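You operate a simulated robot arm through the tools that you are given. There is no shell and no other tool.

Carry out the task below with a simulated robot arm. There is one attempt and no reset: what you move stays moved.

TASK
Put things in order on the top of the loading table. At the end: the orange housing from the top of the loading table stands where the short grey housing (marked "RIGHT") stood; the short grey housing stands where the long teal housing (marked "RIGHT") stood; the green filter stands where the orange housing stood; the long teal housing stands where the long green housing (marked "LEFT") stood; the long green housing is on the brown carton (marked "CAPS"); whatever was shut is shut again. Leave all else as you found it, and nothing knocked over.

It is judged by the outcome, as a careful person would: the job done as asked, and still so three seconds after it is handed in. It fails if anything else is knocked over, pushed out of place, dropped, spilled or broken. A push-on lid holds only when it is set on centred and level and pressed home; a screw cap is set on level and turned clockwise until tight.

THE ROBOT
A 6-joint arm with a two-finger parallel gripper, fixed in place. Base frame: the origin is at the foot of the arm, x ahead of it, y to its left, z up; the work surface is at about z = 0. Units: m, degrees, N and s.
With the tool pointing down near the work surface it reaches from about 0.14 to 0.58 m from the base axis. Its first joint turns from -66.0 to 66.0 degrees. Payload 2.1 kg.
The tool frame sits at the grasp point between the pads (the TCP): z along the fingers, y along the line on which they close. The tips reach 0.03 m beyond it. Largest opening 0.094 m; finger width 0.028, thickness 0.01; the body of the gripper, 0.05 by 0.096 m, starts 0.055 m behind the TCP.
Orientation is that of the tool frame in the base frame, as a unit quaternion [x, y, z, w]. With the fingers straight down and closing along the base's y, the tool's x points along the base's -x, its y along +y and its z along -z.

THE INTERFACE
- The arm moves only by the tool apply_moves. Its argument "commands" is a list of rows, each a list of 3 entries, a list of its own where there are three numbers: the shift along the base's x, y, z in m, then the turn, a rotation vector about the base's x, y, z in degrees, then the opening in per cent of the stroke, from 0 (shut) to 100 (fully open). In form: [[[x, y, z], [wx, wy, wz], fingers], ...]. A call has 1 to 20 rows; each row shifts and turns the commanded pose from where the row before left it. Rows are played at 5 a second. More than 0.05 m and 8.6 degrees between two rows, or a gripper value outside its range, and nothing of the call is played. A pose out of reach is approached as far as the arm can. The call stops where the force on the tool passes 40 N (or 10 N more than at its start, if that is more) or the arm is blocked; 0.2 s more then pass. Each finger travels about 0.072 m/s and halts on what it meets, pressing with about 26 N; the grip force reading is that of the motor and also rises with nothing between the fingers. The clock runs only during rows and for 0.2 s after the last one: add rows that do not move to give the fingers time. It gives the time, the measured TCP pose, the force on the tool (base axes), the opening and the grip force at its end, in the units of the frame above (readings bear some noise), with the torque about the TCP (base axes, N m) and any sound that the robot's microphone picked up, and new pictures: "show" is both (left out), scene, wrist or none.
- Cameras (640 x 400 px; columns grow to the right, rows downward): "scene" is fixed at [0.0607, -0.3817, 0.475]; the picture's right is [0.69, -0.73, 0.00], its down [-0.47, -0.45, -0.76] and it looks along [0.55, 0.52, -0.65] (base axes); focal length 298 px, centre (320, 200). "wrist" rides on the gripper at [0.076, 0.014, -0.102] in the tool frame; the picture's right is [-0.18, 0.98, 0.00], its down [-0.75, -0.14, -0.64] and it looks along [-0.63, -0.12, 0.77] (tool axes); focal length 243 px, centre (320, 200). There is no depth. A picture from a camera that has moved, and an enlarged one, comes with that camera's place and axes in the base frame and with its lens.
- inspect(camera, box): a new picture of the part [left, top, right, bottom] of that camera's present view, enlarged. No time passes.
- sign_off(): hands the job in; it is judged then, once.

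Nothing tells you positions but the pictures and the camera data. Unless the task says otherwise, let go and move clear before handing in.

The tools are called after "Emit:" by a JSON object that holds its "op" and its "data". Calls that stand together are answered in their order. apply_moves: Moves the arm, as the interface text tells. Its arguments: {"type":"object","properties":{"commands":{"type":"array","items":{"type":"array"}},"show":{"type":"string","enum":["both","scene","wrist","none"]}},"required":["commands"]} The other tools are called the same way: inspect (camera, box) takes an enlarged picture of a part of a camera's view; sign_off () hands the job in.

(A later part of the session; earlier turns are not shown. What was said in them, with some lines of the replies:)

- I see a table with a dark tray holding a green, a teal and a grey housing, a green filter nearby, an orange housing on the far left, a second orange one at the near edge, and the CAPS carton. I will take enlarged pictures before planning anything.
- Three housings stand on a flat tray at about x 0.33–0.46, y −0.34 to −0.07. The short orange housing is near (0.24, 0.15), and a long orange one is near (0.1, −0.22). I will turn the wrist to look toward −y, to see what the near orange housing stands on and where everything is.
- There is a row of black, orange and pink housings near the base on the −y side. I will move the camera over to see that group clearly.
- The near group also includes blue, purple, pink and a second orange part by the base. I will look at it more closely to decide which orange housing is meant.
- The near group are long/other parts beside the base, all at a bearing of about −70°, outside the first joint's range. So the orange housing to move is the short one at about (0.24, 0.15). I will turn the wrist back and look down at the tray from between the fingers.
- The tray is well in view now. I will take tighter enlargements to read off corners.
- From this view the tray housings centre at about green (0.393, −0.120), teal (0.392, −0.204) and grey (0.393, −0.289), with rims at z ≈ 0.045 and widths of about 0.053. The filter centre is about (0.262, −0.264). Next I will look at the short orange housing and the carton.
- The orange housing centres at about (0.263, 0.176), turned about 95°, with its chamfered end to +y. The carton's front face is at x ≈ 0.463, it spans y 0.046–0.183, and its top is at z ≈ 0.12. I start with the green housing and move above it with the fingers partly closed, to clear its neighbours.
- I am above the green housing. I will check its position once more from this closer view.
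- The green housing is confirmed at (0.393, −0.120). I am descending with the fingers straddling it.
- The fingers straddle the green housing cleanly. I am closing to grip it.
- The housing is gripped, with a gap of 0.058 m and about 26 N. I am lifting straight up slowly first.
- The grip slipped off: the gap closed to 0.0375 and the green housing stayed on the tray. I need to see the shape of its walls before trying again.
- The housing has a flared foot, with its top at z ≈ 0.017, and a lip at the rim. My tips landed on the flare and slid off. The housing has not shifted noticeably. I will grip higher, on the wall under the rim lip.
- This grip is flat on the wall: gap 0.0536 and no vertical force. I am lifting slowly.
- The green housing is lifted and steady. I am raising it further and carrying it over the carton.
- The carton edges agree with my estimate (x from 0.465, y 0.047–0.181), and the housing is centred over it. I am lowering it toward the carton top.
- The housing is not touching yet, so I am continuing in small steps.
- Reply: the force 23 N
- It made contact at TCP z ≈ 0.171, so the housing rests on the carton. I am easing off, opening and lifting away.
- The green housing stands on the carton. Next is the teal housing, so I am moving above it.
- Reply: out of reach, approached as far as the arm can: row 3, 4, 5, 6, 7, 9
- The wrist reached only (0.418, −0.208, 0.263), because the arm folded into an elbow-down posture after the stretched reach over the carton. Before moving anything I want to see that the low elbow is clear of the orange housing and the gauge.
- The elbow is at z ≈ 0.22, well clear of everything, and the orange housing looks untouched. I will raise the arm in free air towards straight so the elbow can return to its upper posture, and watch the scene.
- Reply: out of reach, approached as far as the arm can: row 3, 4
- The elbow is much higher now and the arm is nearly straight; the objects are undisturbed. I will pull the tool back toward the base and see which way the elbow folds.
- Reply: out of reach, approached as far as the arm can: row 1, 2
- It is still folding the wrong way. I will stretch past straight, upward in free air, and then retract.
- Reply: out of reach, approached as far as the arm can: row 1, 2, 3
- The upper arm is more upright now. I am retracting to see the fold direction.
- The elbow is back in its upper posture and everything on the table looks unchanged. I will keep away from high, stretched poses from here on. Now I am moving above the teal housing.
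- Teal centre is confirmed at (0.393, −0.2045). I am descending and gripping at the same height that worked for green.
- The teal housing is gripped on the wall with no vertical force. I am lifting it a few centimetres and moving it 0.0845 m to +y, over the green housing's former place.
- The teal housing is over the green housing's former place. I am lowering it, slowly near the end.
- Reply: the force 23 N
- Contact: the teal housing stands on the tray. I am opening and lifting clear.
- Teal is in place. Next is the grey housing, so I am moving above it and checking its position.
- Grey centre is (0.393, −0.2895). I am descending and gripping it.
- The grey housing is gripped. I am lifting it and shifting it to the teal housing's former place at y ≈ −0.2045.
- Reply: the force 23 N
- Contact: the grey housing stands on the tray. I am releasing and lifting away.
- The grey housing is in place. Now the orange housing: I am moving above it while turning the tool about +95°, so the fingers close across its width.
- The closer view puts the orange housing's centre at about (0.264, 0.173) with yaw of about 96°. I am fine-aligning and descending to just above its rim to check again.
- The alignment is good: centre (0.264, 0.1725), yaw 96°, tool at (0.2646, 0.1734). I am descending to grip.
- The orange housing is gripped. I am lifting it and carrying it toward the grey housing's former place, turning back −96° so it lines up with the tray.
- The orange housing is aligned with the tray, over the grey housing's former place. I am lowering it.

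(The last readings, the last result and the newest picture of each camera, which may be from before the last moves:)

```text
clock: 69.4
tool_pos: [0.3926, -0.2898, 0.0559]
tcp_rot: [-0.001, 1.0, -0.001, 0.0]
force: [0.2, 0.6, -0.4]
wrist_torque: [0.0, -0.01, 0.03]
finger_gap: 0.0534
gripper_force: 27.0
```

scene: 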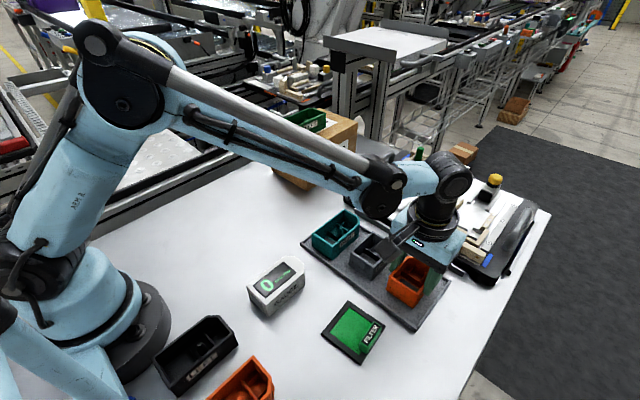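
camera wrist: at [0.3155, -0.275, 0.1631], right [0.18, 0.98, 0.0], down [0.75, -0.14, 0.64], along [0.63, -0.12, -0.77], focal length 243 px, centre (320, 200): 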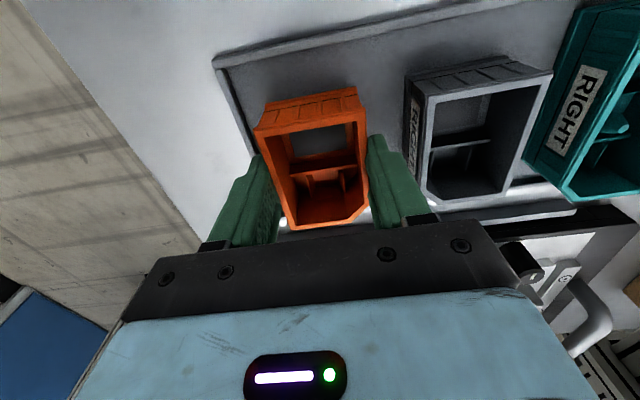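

Emit:
{"op": "apply_moves", "data": {"commands": [[[0, 0, -0.0015], [0, 0, 0], 40], [[0, 0, 0], [0, 0, 0], 40]], "show": "none"}}

```text
clock: 70.0
tool_pos: [0.3919, -0.2896, 0.0537]
tcp_rot: [-0.001, 1.0, -0.001, 0.0]
force: [-0.6, -0.7, 1.7]
wrist_torque: [0.06, -0.01, 0.05]
finger_gap: 0.0532
gripper_force: 26.6
```

Emit:
{"op": "apply_moves", "data": {"commands": [[[0, 0, -0.001], [0, 0, 0], 40], [[0, 0, 0], [0, 0, 0], 40]], "show": "none"}}

```text
clock: 70.6
tool_pos: [0.3926, -0.2895, 0.054]
tcp_rot: [-0.001, 1.0, -0.001, 0.0]
force: [1.4, -0.5, 23.4]
wrist_torque: [0.0, 0.0, 0.01]
finger_gap: 0.0534
gripper_force: 26.0
```

The orange housing is standing on the tray. I am releasing and lifting away.

Emit:
{"op": "apply_moves", "data": {"commands": [[[0, 0, 0.001], [0, 0, 0], 40], [[0, 0, 0], [0, 0, 0], 60], [[0, 0, 0], [0, 0, 0], 70], [[0, 0, 0], [0, 0, 0], 70], [[0, 0, 0.01], [0, 0, 0], 70], [[0, 0, 0.03], [0, 0, 0], 70], [[0, 0, 0.04], [0, 0, 0], 70], [[0, 0, 0], [0, 0, 0], 70]], "show": "both"}}

Emit:
{"op": "inspect", "data": {"camera": "wrist", "box": [200, 10, 440, 190]}}

```text
clock: 72.4
tool_pos: [0.391, -0.2896, 0.1335]
tcp_rot: [0.0, 1.0, 0.0, 0.0]
force: [0.0, -0.3, 0.3]
wrist_torque: [0.0, 0.0, -0.02]
finger_gap: 0.0657
gripper_force: 0.1
camera wrist: at [0.3153, -0.2751, 0.2371], right [0.18, 0.98, 0.0], down [0.75, -0.14, 0.64], along [0.63, -0.12, -0.77], focal length 243 px, centre (320, 200)
```

scene: 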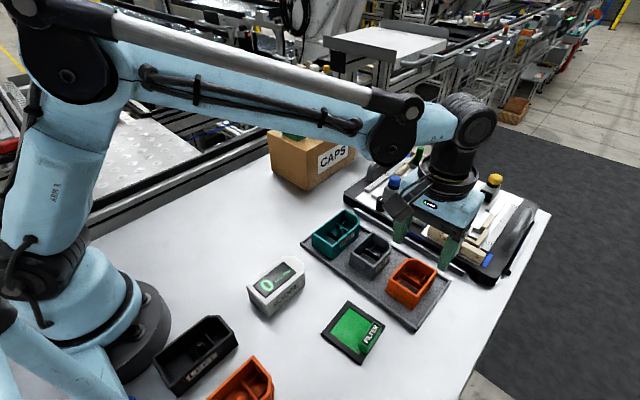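
wrist: 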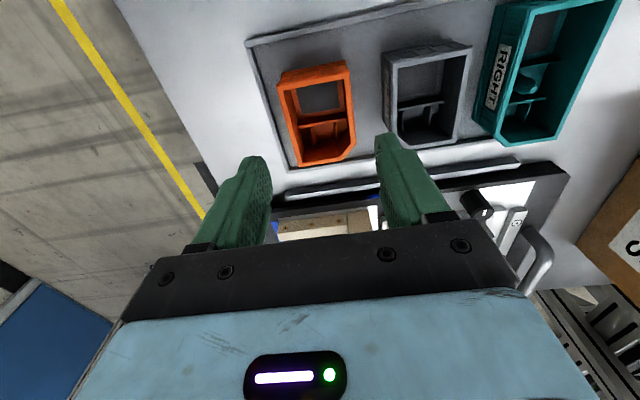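

```text
2.22 times, centred on (320, 100) of wrist
camera zoom: at [0.3153, -0.2751, 0.2371], right [0.18, 0.98, 0.0], down [0.75, -0.14, 0.64], along [0.63, -0.12, -0.77], focal length 539 px, centre (320, 422)
```

zoom: 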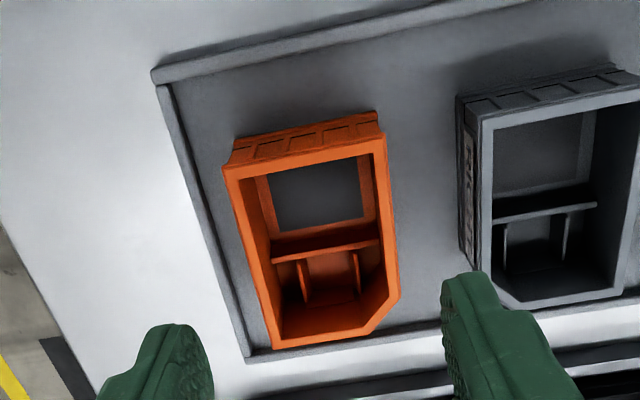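

The orange housing stands at the grey housing's former place, with its measured centre at (0.394, −0.2885). Last is the filter, so I am moving above it and looking closely at its handle.

Emit:
{"op": "apply_moves", "data": {"commands": [[[0, 0, 0.04], [0, 0, 0], 70], [[-0.04, 0.005, 0.02], [0, 0, 0], 70], [[-0.04, 0.005, 0], [0, 0, 0], 70], [[-0.04, 0, 0], [0, 0, 0], 70], [[-0.03, 0, 0], [0, 0, 0], 70], [[0, 0, 0], [0, 0, 0], 70], [[0, 0, 0], [0, 0, 0], 70]], "show": "both"}}

Emit:
{"op": "inspect", "data": {"camera": "wrist", "box": [230, 30, 400, 150]}}

Emit:
{"op": "inspect", "data": {"camera": "scene", "box": [310, 290, 400, 370]}}

```text
clock: 74.0
tool_pos: [0.2435, -0.2791, 0.1941]
tcp_rot: [-0.001, 1.0, -0.001, 0.0]
force: [0.1, -0.9, 0.3]
wrist_torque: [-0.01, 0.0, 0.03]
finger_gap: 0.066
gripper_force: 0.1
camera wrist: at [0.167, -0.2654, 0.2974], right [0.18, 0.98, 0.0], down [0.75, -0.14, 0.64], along [0.63, -0.12, -0.77], focal length 243 px, centre (320, 200)
```

scene: 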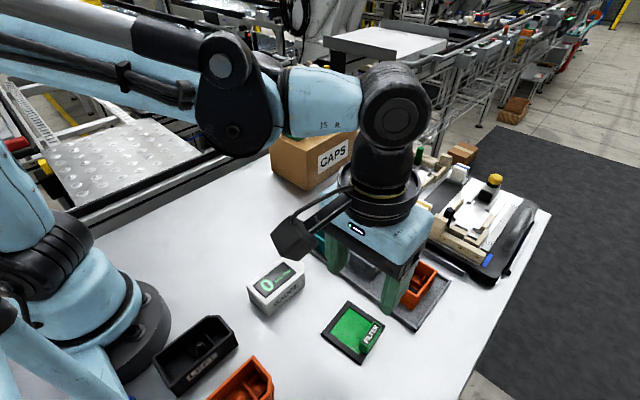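
wrist: 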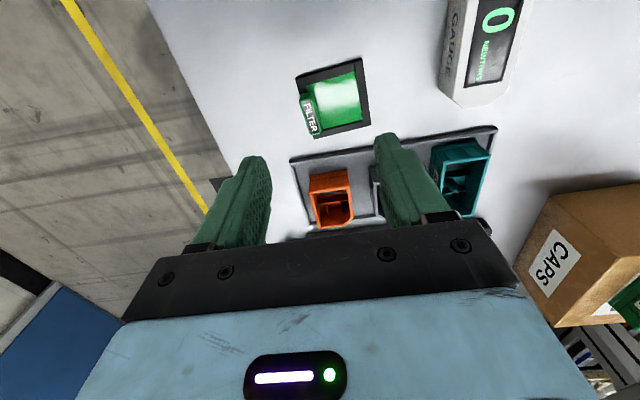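

```text
3.33 times, centred on (315, 90) of wrist
camera zoom: at [0.167, -0.2654, 0.2974], right [0.18, 0.98, 0.0], down [0.75, -0.14, 0.64], along [0.63, -0.12, -0.77], focal length 809 px, centre (337, 567)
```

zoom: 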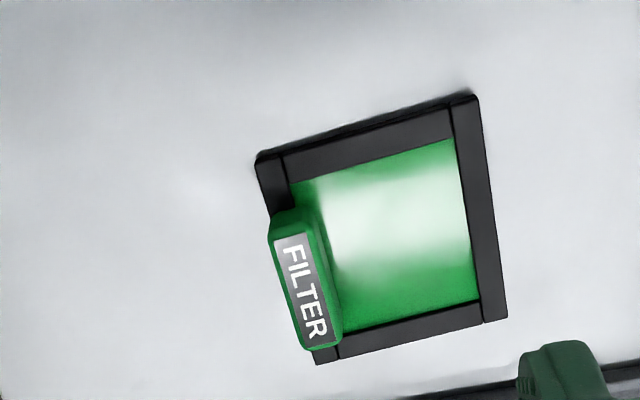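

```text
5.00 times, centred on (355, 330) of scene
camera zoom: at [0.0607, -0.3817, 0.475], right [0.69, -0.73, 0.0], down [-0.47, -0.45, -0.76], along [0.55, 0.52, -0.65], focal length 1488 px, centre (145, -450)
```

zoom: 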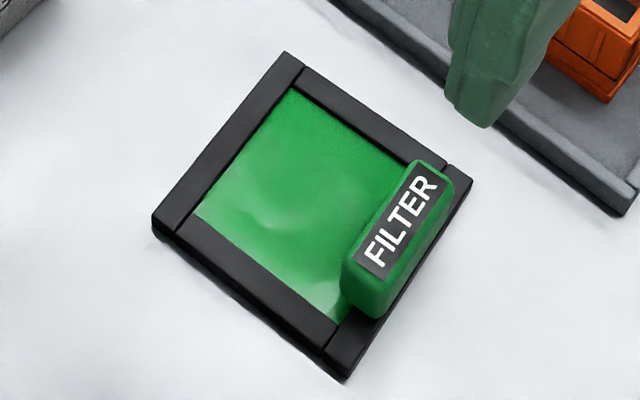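

The filter is a flat plate of about 0.074 m square, centred at (0.263, −0.265) with yaw of about 4.5°. Its bar handle is at about (0.2655, −0.2945), with the top near z 0.03. I am aligning the tool and coming down above the handle.

Emit:
{"op": "apply_moves", "data": {"commands": [[[0.011, -0.008, -0.035], [0, 0, 2.3], 50], [[0.011, -0.0074, -0.035], [0, 0, 2.2], 50], [[0, 0, -0.02], [0, 0, 0], 50], [[0, 0, 0], [0, 0, 0], 50], [[0, 0, 0], [0, 0, 0], 50]], "show": "both"}}

Emit:
{"op": "inspect", "data": {"camera": "wrist", "box": [230, 60, 420, 220]}}

Emit:
{"op": "inspect", "data": {"camera": "scene", "box": [300, 260, 420, 380]}}

```text
clock: 75.2
tool_pos: [0.2651, -0.2949, 0.1057]
tcp_rot: [-0.041, 0.999, -0.001, 0.0]
force: [1.0, -0.3, 1.0]
wrist_torque: [0.01, 0.0, 0.0]
finger_gap: 0.0468
gripper_force: 0.0
camera wrist: at [0.1882, -0.2872, 0.2078], right [0.1, 0.99, 0.0], down [0.76, -0.08, 0.64], along [0.64, -0.07, -0.77], focal length 243 px, centre (320, 200)
```

scene: 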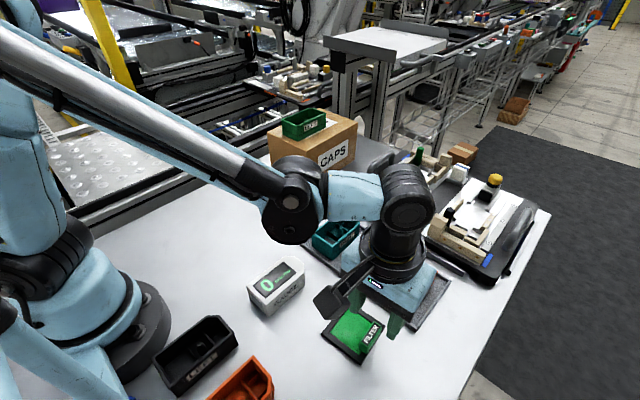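
wrist: 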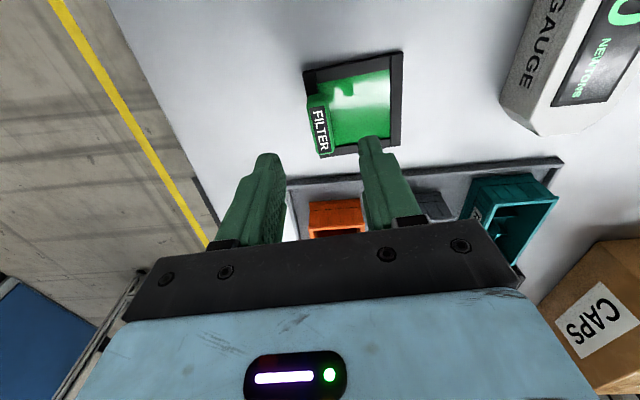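

```text
2.50 times, centred on (325, 140) of wrist
camera zoom: at [0.1882, -0.2872, 0.2078], right [0.1, 0.99, 0.0], down [0.76, -0.08, 0.64], along [0.64, -0.07, -0.77], focal length 606 px, centre (308, 350)
```

zoom: 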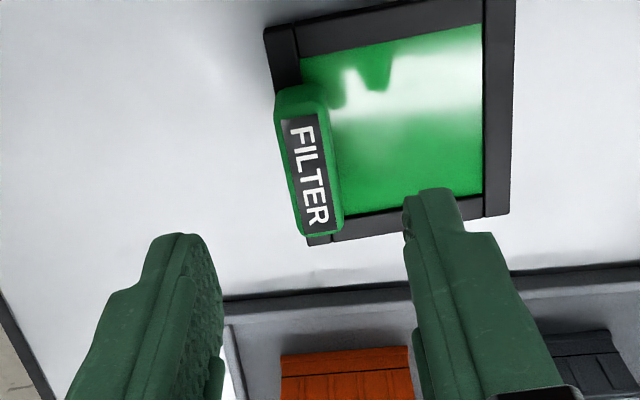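

```text
3.33 times, centred on (360, 320) of scene
camera zoom: at [0.0607, -0.3817, 0.475], right [0.69, -0.73, 0.0], down [-0.47, -0.45, -0.76], along [0.55, 0.52, -0.65], focal length 992 px, centre (187, -200)
```

zoom: 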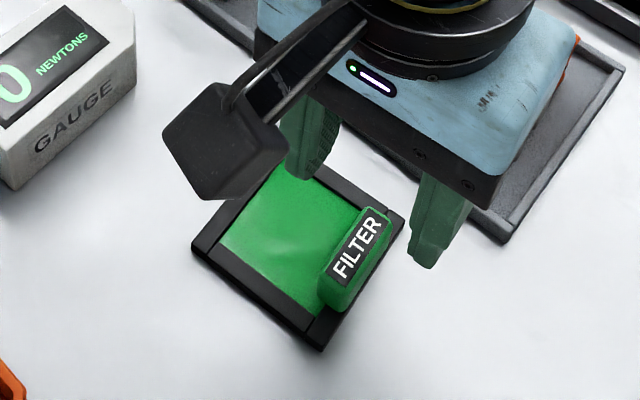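

The handle is centred under the tool (y ≈ −0.295, x ≈ 0.266). I am descending so the fingertips stay just above the plate.

Emit:
{"op": "apply_moves", "data": {"commands": [[[0.0005, 0, -0.03], [0, 0, 0], 50], [[0, 0, -0.02], [0, 0, 0], 50], [[0, 0, -0.008], [0, 0, 0], 50], [[0, 0, -0.004], [0, 0, 0], 50], [[0, 0, 0], [0, 0, 0], 50]], "show": "both"}}

Emit:
{"op": "inspect", "data": {"camera": "scene", "box": [310, 290, 400, 370]}}

Emit:
{"op": "inspect", "data": {"camera": "wrist", "box": [230, 100, 420, 260]}}

```text
clock: 76.4
tool_pos: [0.2648, -0.2943, 0.0417]
tcp_rot: [-0.04, 0.999, -0.001, 0.0]
force: [0.0, 0.4, -0.3]
wrist_torque: [0.0, -0.02, 0.0]
finger_gap: 0.047
gripper_force: 0.0
camera wrist: at [0.1875, -0.2869, 0.1447], right [0.1, 0.99, 0.0], down [0.76, -0.08, 0.64], along [0.64, -0.07, -0.77], focal length 243 px, centre (320, 200)
```

scene: 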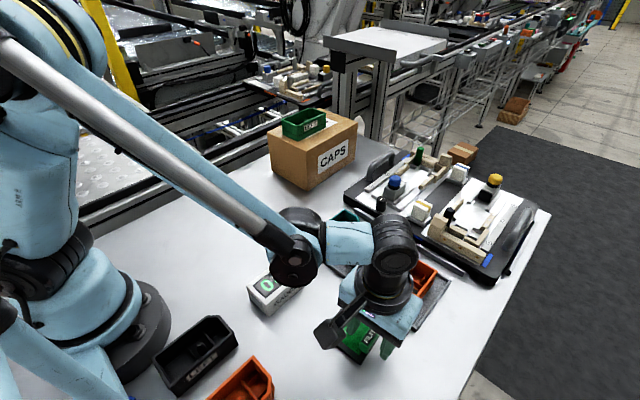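
wrist: 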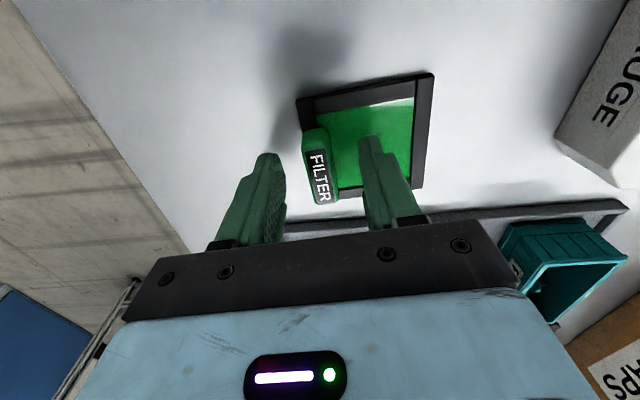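

```text
5.00 times, centred on (355, 330) of scene
camera zoom: at [0.0607, -0.3817, 0.475], right [0.69, -0.73, 0.0], down [-0.47, -0.45, -0.76], along [0.55, 0.52, -0.65], focal length 1488 px, centre (145, -450)
```

zoom: 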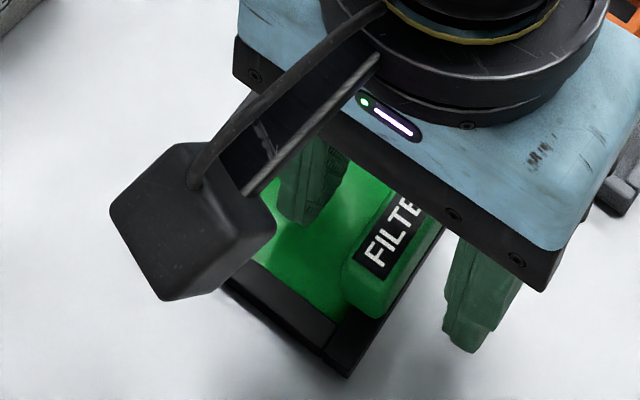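

```text
2.50 times, centred on (325, 180) of wrist
camera zoom: at [0.1875, -0.2869, 0.1447], right [0.1, 0.99, 0.0], down [0.76, -0.08, 0.64], along [0.64, -0.07, -0.77], focal length 606 px, centre (308, 250)
```

zoom: 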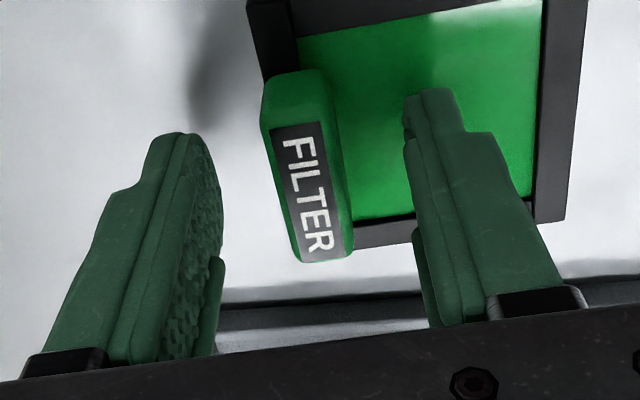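

The fingers straddle the handle without touching the plate. I am closing on the handle.

Emit:
{"op": "apply_moves", "data": {"commands": [[[0.001, 0, 0], [0, 0, 0], 35], [[0, 0, 0], [0, 0, 0], 20], [[0, 0, 0], [0, 0, 0], 5], [[0, 0, 0], [0, 0, 0], 5], [[0, 0, 0], [0, 0, 0], 5]], "show": "wrist"}}

Emit:
{"op": "inspect", "data": {"camera": "wrist", "box": [230, 60, 460, 240]}}

```text
clock: 77.6
tool_pos: [0.2668, -0.2949, 0.0422]
tcp_rot: [-0.041, 0.999, -0.001, 0.0]
force: [0.0, 0.0, -0.3]
wrist_torque: [0.03, 0.0, 0.0]
finger_gap: 0.0151
gripper_force: 25.7
camera wrist: at [0.1886, -0.2867, 0.145], right [0.1, 0.99, 0.0], down [0.76, -0.08, 0.64], along [0.64, -0.07, -0.77], focal length 243 px, centre (320, 200)
```

wrist: 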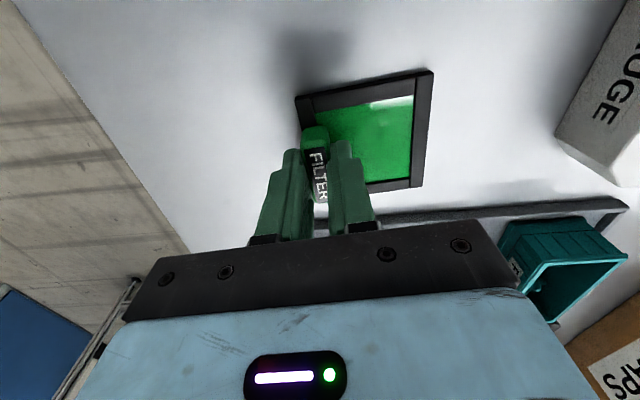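

```text
2.22 times, centred on (345, 150) of wrist
camera zoom: at [0.1886, -0.2867, 0.145], right [0.1, 0.99, 0.0], down [0.76, -0.08, 0.64], along [0.64, -0.07, -0.77], focal length 539 px, centre (264, 311)
```

zoom: 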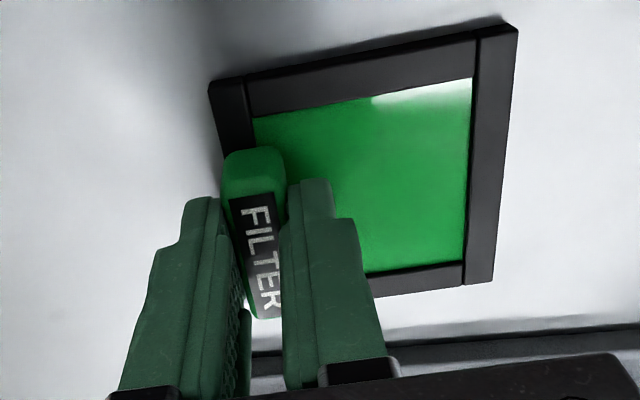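

The handle is gripped with a gap of 0.015 m. I am lifting slowly and checking that the plate stays level.

Emit:
{"op": "apply_moves", "data": {"commands": [[[0, 0, 0.003], [0, 0, 0], 5], [[0, 0, 0.005], [0, 0, 0], 5], [[0, 0, 0.012], [0, 0, 0], 5], [[0, 0, 0.03], [0, 0, 0], 5], [[0, 0, 0.03], [0, 0, 0], 5], [[0, 0, 0], [0, 0, 0], 5]], "show": "both"}}

Emit:
{"op": "inspect", "data": {"camera": "wrist", "box": [230, 60, 460, 240]}}

Emit:
{"op": "inspect", "data": {"camera": "scene", "box": [300, 220, 440, 370]}}

```text
clock: 79.0
tool_pos: [0.266, -0.2953, 0.1234]
tcp_rot: [-0.041, 0.999, -0.001, 0.001]
force: [0.2, 1.0, -0.5]
wrist_torque: [-0.01, 0.02, 0.02]
finger_gap: 0.0152
gripper_force: 26.1
camera wrist: at [0.1886, -0.287, 0.2257], right [0.1, 0.99, 0.0], down [0.76, -0.08, 0.64], along [0.64, -0.07, -0.77], focal length 243 px, centre (320, 200)
```

scene: 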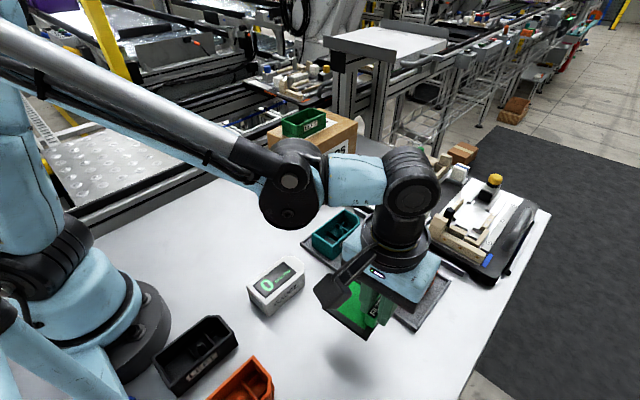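
wrist: 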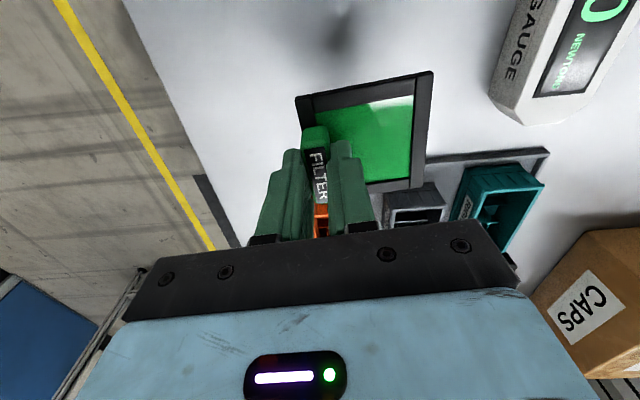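

```text
2.22 times, centred on (345, 150) of wrist
camera zoom: at [0.1886, -0.287, 0.2257], right [0.1, 0.99, 0.0], down [0.76, -0.08, 0.64], along [0.64, -0.07, -0.77], focal length 539 px, centre (264, 311)
```

zoom: 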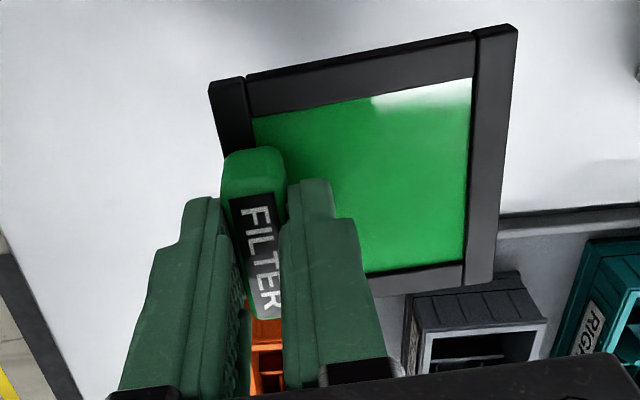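

```text
2.67 times, centred on (370, 295) of scene
camera zoom: at [0.0607, -0.3817, 0.475], right [0.69, -0.73, 0.0], down [-0.47, -0.45, -0.76], along [0.55, 0.52, -0.65], focal length 794 px, centre (187, -53)
```

zoom: 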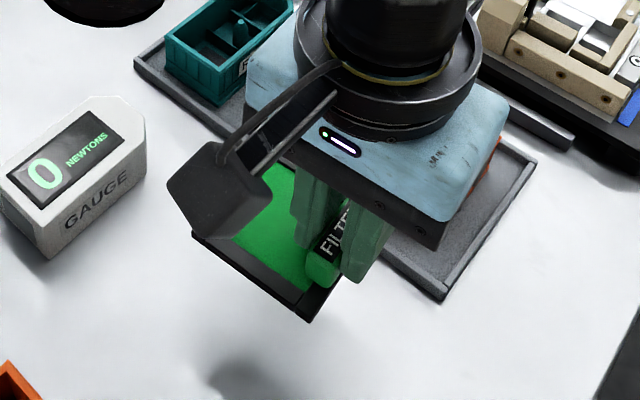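

The filter is held level and steady. I am raising it and carrying it to the orange housing's former place, with a target TCP of (0.267, 0.1424) that puts the plate centre on (0.264, 0.1725).

Emit:
{"op": "apply_moves", "data": {"commands": [[[0, 0, 0.04], [0, 0, 0], 5], [[0.0001, 0.02, 0.01], [0, 0, 0], 5], [[0.0001, 0.04, 0], [0, 0, 0], 5], [[0.0001, 0.0435, 0], [0, 0, 0], 5], [[0.0001, 0.0435, 0], [0, 0, 0], 5], [[0, 0.0435, 0], [0, 0, 0], 5], [[0, 0.0435, 0], [0, 0, 0], 5], [[0, 0.0435, 0], [0, 0, 0], 5], [[0, 0.0435, 0], [0, 0, 0], 5], [[0, 0.0435, 0], [0, 0, 0], 5], [[0, 0.0435, 0], [0, 0, 0], 5], [[0, 0.029, 0], [0, 0, 0], 5], [[0, 0, 0], [0, 0, 0], 5], [[0, 0, 0], [0, 0, 0], 5]], "show": "both"}}

```text
clock: 82.0
tool_pos: [0.2656, 0.1415, 0.1727]
tcp_rot: [-0.039, 0.999, -0.001, 0.0]
force: [-0.1, -0.5, -1.4]
wrist_torque: [0.01, -0.02, 0.02]
finger_gap: 0.0149
gripper_force: 26.0
camera wrist: at [0.1894, 0.1497, 0.2756], right [0.1, 0.99, 0.0], down [0.76, -0.08, 0.64], along [0.64, -0.07, -0.77], focal length 243 px, centre (320, 200)
```

scene: 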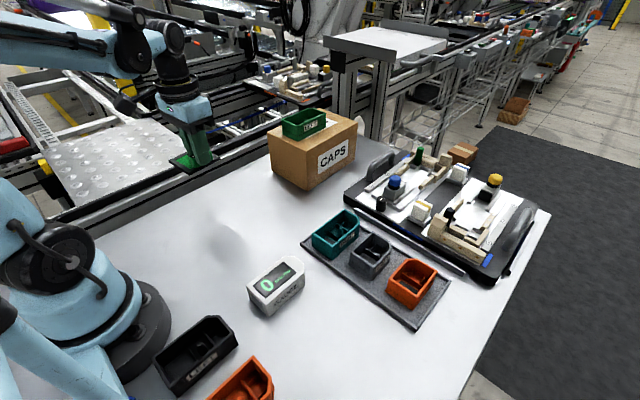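
wrist: 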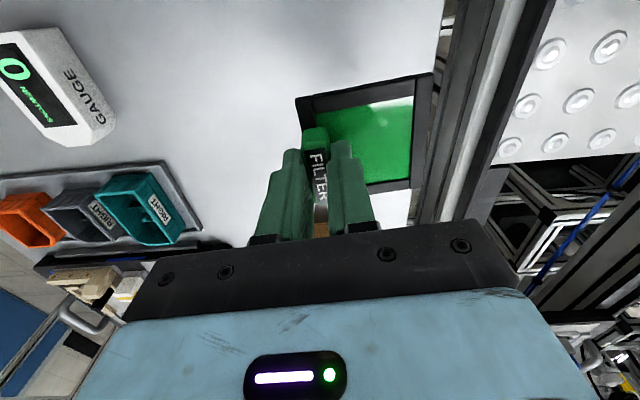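

The filter is over its target, and the plate's far edge will be about 5 cm inside the table edge. I am lowering it.

Emit:
{"op": "apply_moves", "data": {"commands": [[[0.001, 0.0005, -0.04], [0, 0, 0], 5], [[0, 0, -0.04], [0, 0, 0], 5], [[0, 0, -0.03], [0, 0, 0], 5], [[0, 0, -0.013], [0, 0, 0], 5], [[0, 0, 0], [0, 0, 0], 5]], "show": "both"}}

Emit:
{"op": "apply_moves", "data": {"commands": [[[0, 0, -0.0025], [0, 0, 0], 5], [[0, 0, 0], [0, 0, 0], 5]], "show": "none"}}

```text
clock: 83.2
tool_pos: [0.2676, 0.1429, 0.0476]
tcp_rot: [-0.04, 0.999, -0.001, 0.0]
force: [0.0, 0.2, -1.0]
wrist_torque: [0.01, 0.02, -0.04]
finger_gap: 0.0148
gripper_force: 25.7
camera wrist: at [0.1896, 0.15, 0.1514], right [0.1, 0.99, 0.0], down [0.76, -0.08, 0.64], along [0.64, -0.07, -0.77], focal length 243 px, centre (320, 200)
```

scene: 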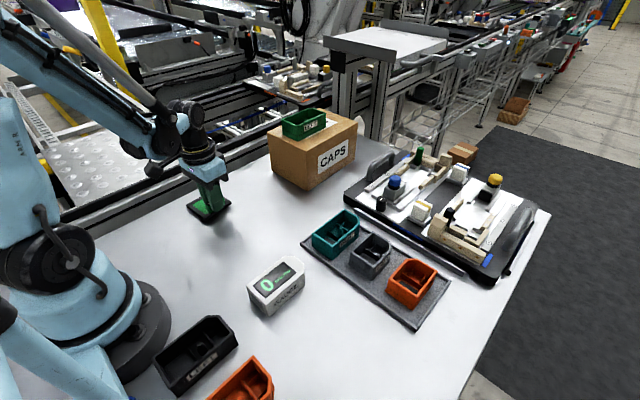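
wrist: 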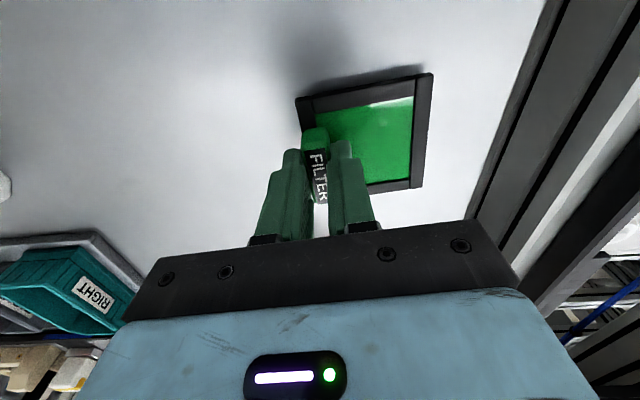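

```text
clock: 83.8
tool_pos: [0.2661, 0.1416, 0.045]
tcp_rot: [-0.04, 0.999, -0.001, 0.0]
force: [0.0, 0.7, -0.7]
wrist_torque: [-0.01, -0.02, 0.0]
finger_gap: 0.0153
gripper_force: 25.7
```

Emit:
{"op": "apply_moves", "data": {"commands": [[[0, 0, -0.0015], [0, 0, 0], 5], [[0, 0, 0], [0, 0, 0], 5]], "show": "none"}}

Emit:
{"op": "apply_moves", "data": {"commands": [[[0, 0, -0.001], [0, 0, 0], 5], [[0, 0, 0], [0, 0, 0], 5]], "show": "none"}}

```text
clock: 84.4
tool_pos: [0.267, 0.1429, 0.0445]
tcp_rot: [-0.039, 0.999, -0.001, 0.0]
force: [0.6, -0.7, -0.5]
wrist_torque: [-0.01, 0.01, -0.01]
finger_gap: 0.0152
gripper_force: 25.9
```

```text
clock: 85.0
tool_pos: [0.2678, 0.1425, 0.044]
tcp_rot: [-0.04, 0.999, -0.001, 0.0]
force: [-0.7, 0.8, -0.4]
wrist_torque: [0.04, -0.03, -0.03]
finger_gap: 0.015
gripper_force: 26.2
```

Emit:
{"op": "apply_moves", "data": {"commands": [[[0, 0, -0.001], [0, 0, 0], 5], [[0, 0, 0], [0, 0, 0], 5]], "show": "none"}}

Emit:
{"op": "apply_moves", "data": {"commands": [[[0, 0, -0.001], [0, 0, 0], 5], [[0, 0, 0], [0, 0, 0], 5]], "show": "none"}}

```text
clock: 85.6
tool_pos: [0.2672, 0.1428, 0.044]
tcp_rot: [-0.04, 0.999, -0.001, 0.0]
force: [0.4, -0.3, -0.7]
wrist_torque: [-0.03, -0.01, 0.0]
finger_gap: 0.0151
gripper_force: 26.1
```

```text
clock: 86.2
tool_pos: [0.2671, 0.1434, 0.041]
tcp_rot: [-0.04, 0.999, -0.001, 0.001]
force: [-0.9, -1.4, 5.2]
wrist_torque: [0.04, -0.16, -0.03]
finger_gap: 0.015
gripper_force: 25.7
```

Light contact: the plate rests on the table. I am opening and lifting straight up.

Emit:
{"op": "apply_moves", "data": {"commands": [[[0, 0, 0.0005], [0, 0, 0], 20], [[0, 0, 0], [0, 0, 0], 30], [[0, 0, 0], [0, 0, 0], 50], [[0, 0, 0], [0, 0, 0], 50], [[0, 0, 0.005], [0, 0, 0], 50], [[0, 0, 0.02], [0, 0, 0], 50], [[0, 0, 0.04], [0, 0, 0], 50], [[0, 0, 0.045], [0, 0, 0], 50], [[0, 0, 0], [0, 0, 0], 50]], "show": "both"}}

Emit:
{"op": "inspect", "data": {"camera": "wrist", "box": [230, 20, 460, 200]}}

```text
clock: 88.2
tool_pos: [0.2658, 0.143, 0.1536]
tcp_rot: [-0.04, 0.999, -0.001, -0.001]
force: [0.4, 0.2, 0.3]
wrist_torque: [0.03, 0.01, -0.02]
finger_gap: 0.047
gripper_force: 0.0
camera wrist: at [0.19, 0.1513, 0.2553], right [0.1, 0.99, 0.0], down [0.76, -0.08, 0.64], along [0.64, -0.07, -0.77], focal length 243 px, centre (320, 200)
```

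scene: 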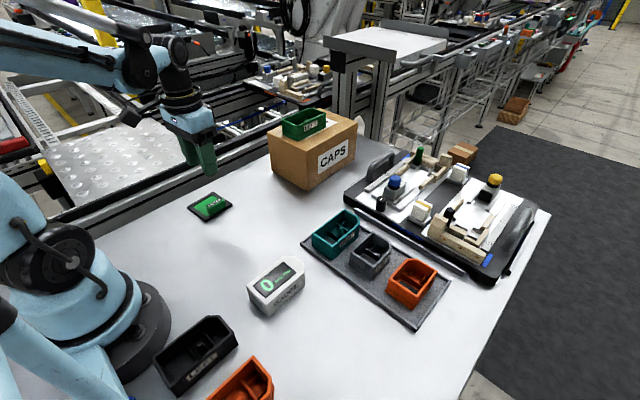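
wrist: 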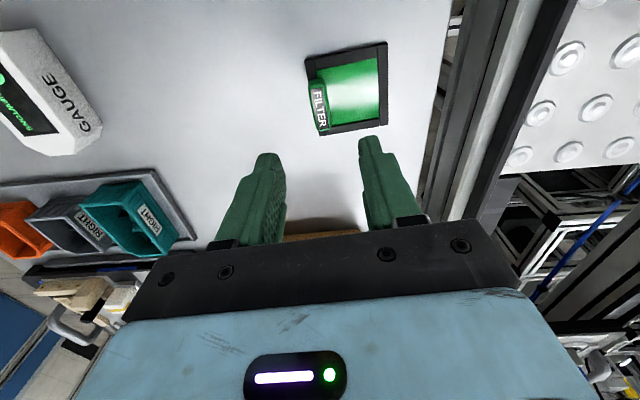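

```text
2.22 times, centred on (345, 110) of wrist
camera zoom: at [0.19, 0.1513, 0.2553], right [0.1, 0.99, 0.0], down [0.76, -0.08, 0.64], along [0.64, -0.07, -0.77], focal length 539 px, centre (264, 400)
```

zoom: 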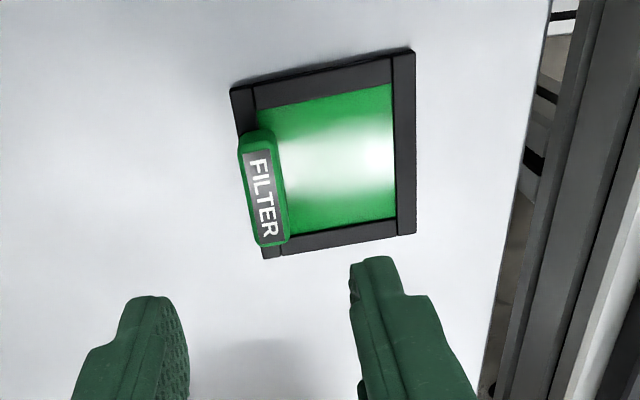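

The filter lies flat with its centre at about (0.266, 0.173), matching the orange housing's former place. I am backing away to about the starting pose and checking the whole table.

Emit:
{"op": "apply_moves", "data": {"commands": [[[0, -0.02, 0.035], [0, 0, 0], 60], [[0, -0.03, 0.03], [0, 0, -2.3], 80], [[0, -0.04, 0.02], [0, 0, -2.2], 100], [[0, -0.04, 0.02], [0, 0, 0], 100], [[0, -0.04, 0.01], [0, 0, 0], 100], [[0, -0.02, 0.0], [0, 0, 0], 100], [[0, 0, 0], [0, 0, 0], 100], [[0, 0, 0], [0, 0, 0], 100]], "show": "both"}}

Emit:
{"op": "inspect", "data": {"camera": "scene", "box": [280, 180, 480, 340]}}

Emit:
{"op": "inspect", "data": {"camera": "scene", "box": [170, 90, 390, 240]}}

Emit:
{"op": "inspect", "data": {"camera": "scene", "box": [140, 250, 400, 400]}}

Emit:
{"op": "inspect", "data": {"camera": "scene", "box": [340, 130, 560, 290]}}

```text
clock: 90.0
tool_pos: [0.2669, -0.0474, 0.2673]
tcp_rot: [0.0, 1.0, -0.001, 0.0]
force: [-0.5, -0.1, 0.9]
wrist_torque: [0.01, 0.0, -0.03]
finger_gap: 0.0937
gripper_force: 0.1
camera wrist: at [0.1902, -0.0331, 0.3705], right [0.18, 0.98, 0.0], down [0.75, -0.14, 0.64], along [0.63, -0.12, -0.77], focal length 243 px, centre (320, 200)
```

scene: 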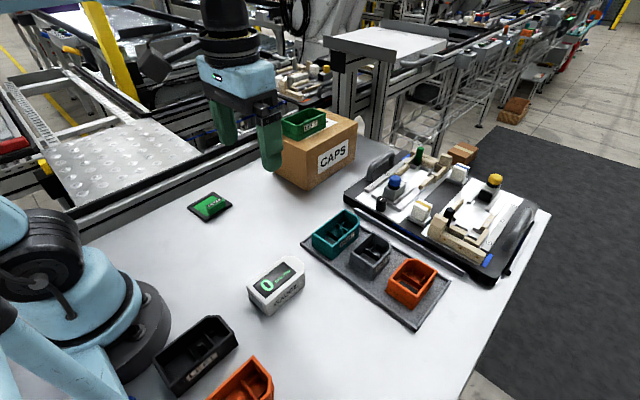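
wrist: 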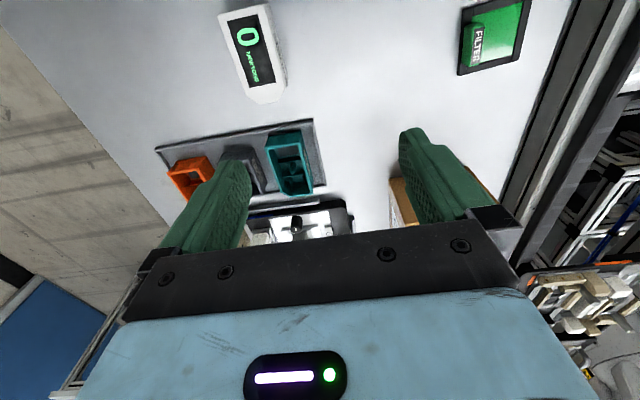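

```text
2.50 times, centred on (380, 260) of scene
camera zoom: at [0.0607, -0.3817, 0.475], right [0.69, -0.73, 0.0], down [-0.47, -0.45, -0.76], along [0.55, 0.52, -0.65], focal length 744 px, centre (170, 50)
```

zoom: 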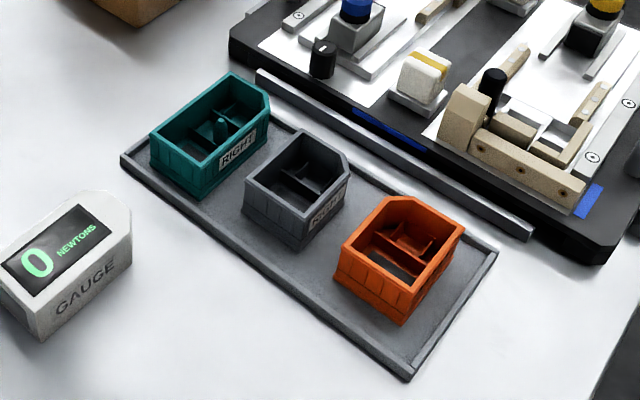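

```text
2.67 times, centred on (280, 165) of scene
camera zoom: at [0.0607, -0.3817, 0.475], right [0.69, -0.73, 0.0], down [-0.47, -0.45, -0.76], along [0.55, 0.52, -0.65], focal length 794 px, centre (427, 293)
```

zoom: 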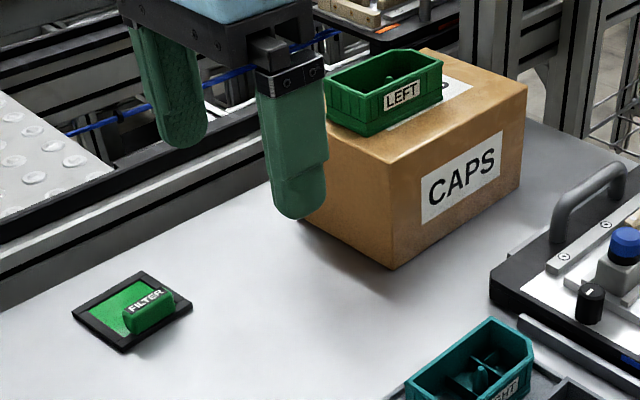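

```text
2.46 times, centred on (270, 325) of scene
camera zoom: at [0.0607, -0.3817, 0.475], right [0.69, -0.73, 0.0], down [-0.47, -0.45, -0.76], along [0.55, 0.52, -0.65], focal length 732 px, centre (443, -108)
```

zoom: 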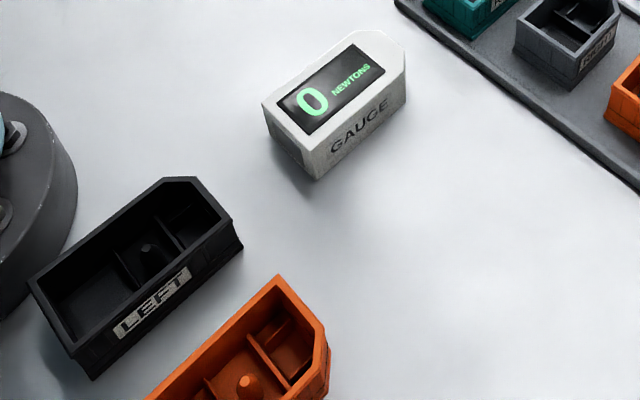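

```text
2.50 times, centred on (450, 210) of scene
camera zoom: at [0.0607, -0.3817, 0.475], right [0.69, -0.73, 0.0], down [-0.47, -0.45, -0.76], along [0.55, 0.52, -0.65], focal length 744 px, centre (-5, 175)
```

zoom: 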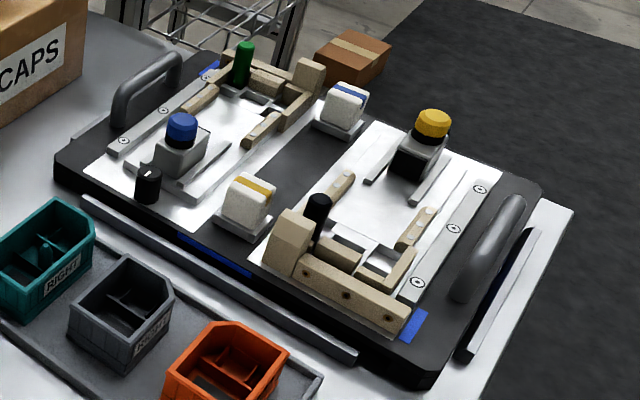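

All five items are where they should be:
- The teal housing is at the green housing's former place.
- The grey housing is at the teal housing's former place.
- The short orange housing is at the grey housing's former place.
- The filter is at the orange housing's former place.
- The green housing stands on the carton.

The gauge, the fixture, the carton and the near group look unchanged, and nothing on the table had needed opening. The arm is clear, so I am handing in.

Emit:
{"op": "sign_off", "data": {}}

```text
The job is handed in.
```

The job is handed in, and all five items stood where you asked when I checked at the end. Nothing was knocked over, and nothing needed opening or shutting.

| Item | Now stands |
|---|---|
| Long green housing (LEFT) | On the brown carton (CAPS) |
| Long teal housing (RIGHT) | Where the long green housing stood |
| Short grey housing (RIGHT) | Where the long teal housing stood |
| Orange housing | Where the short grey housing stood |
| Green filter | Where the orange housing stood |

- **Which orange housing:** there are two orange housings on the table. I moved the short one on the far side. The long one near the arm's foot is outside the range of the arm's first joint, so I took it not to be the one meant.
- **Orange housing turned:** I turned it about 96° so that it lines up with the tray like the others.
- **First grip slipped:** my first grip on the green housing slid off its flared base. The housing stayed on the tray, and the second, higher grip held.
- **Arm posture:** after the reach over the carton, the arm folded into an elbow-down posture. I straightened it in free air, and the pictures show nothing was touched.

In the final pictures, the gauge, the fixture, the carton and the other housings were where I found them.
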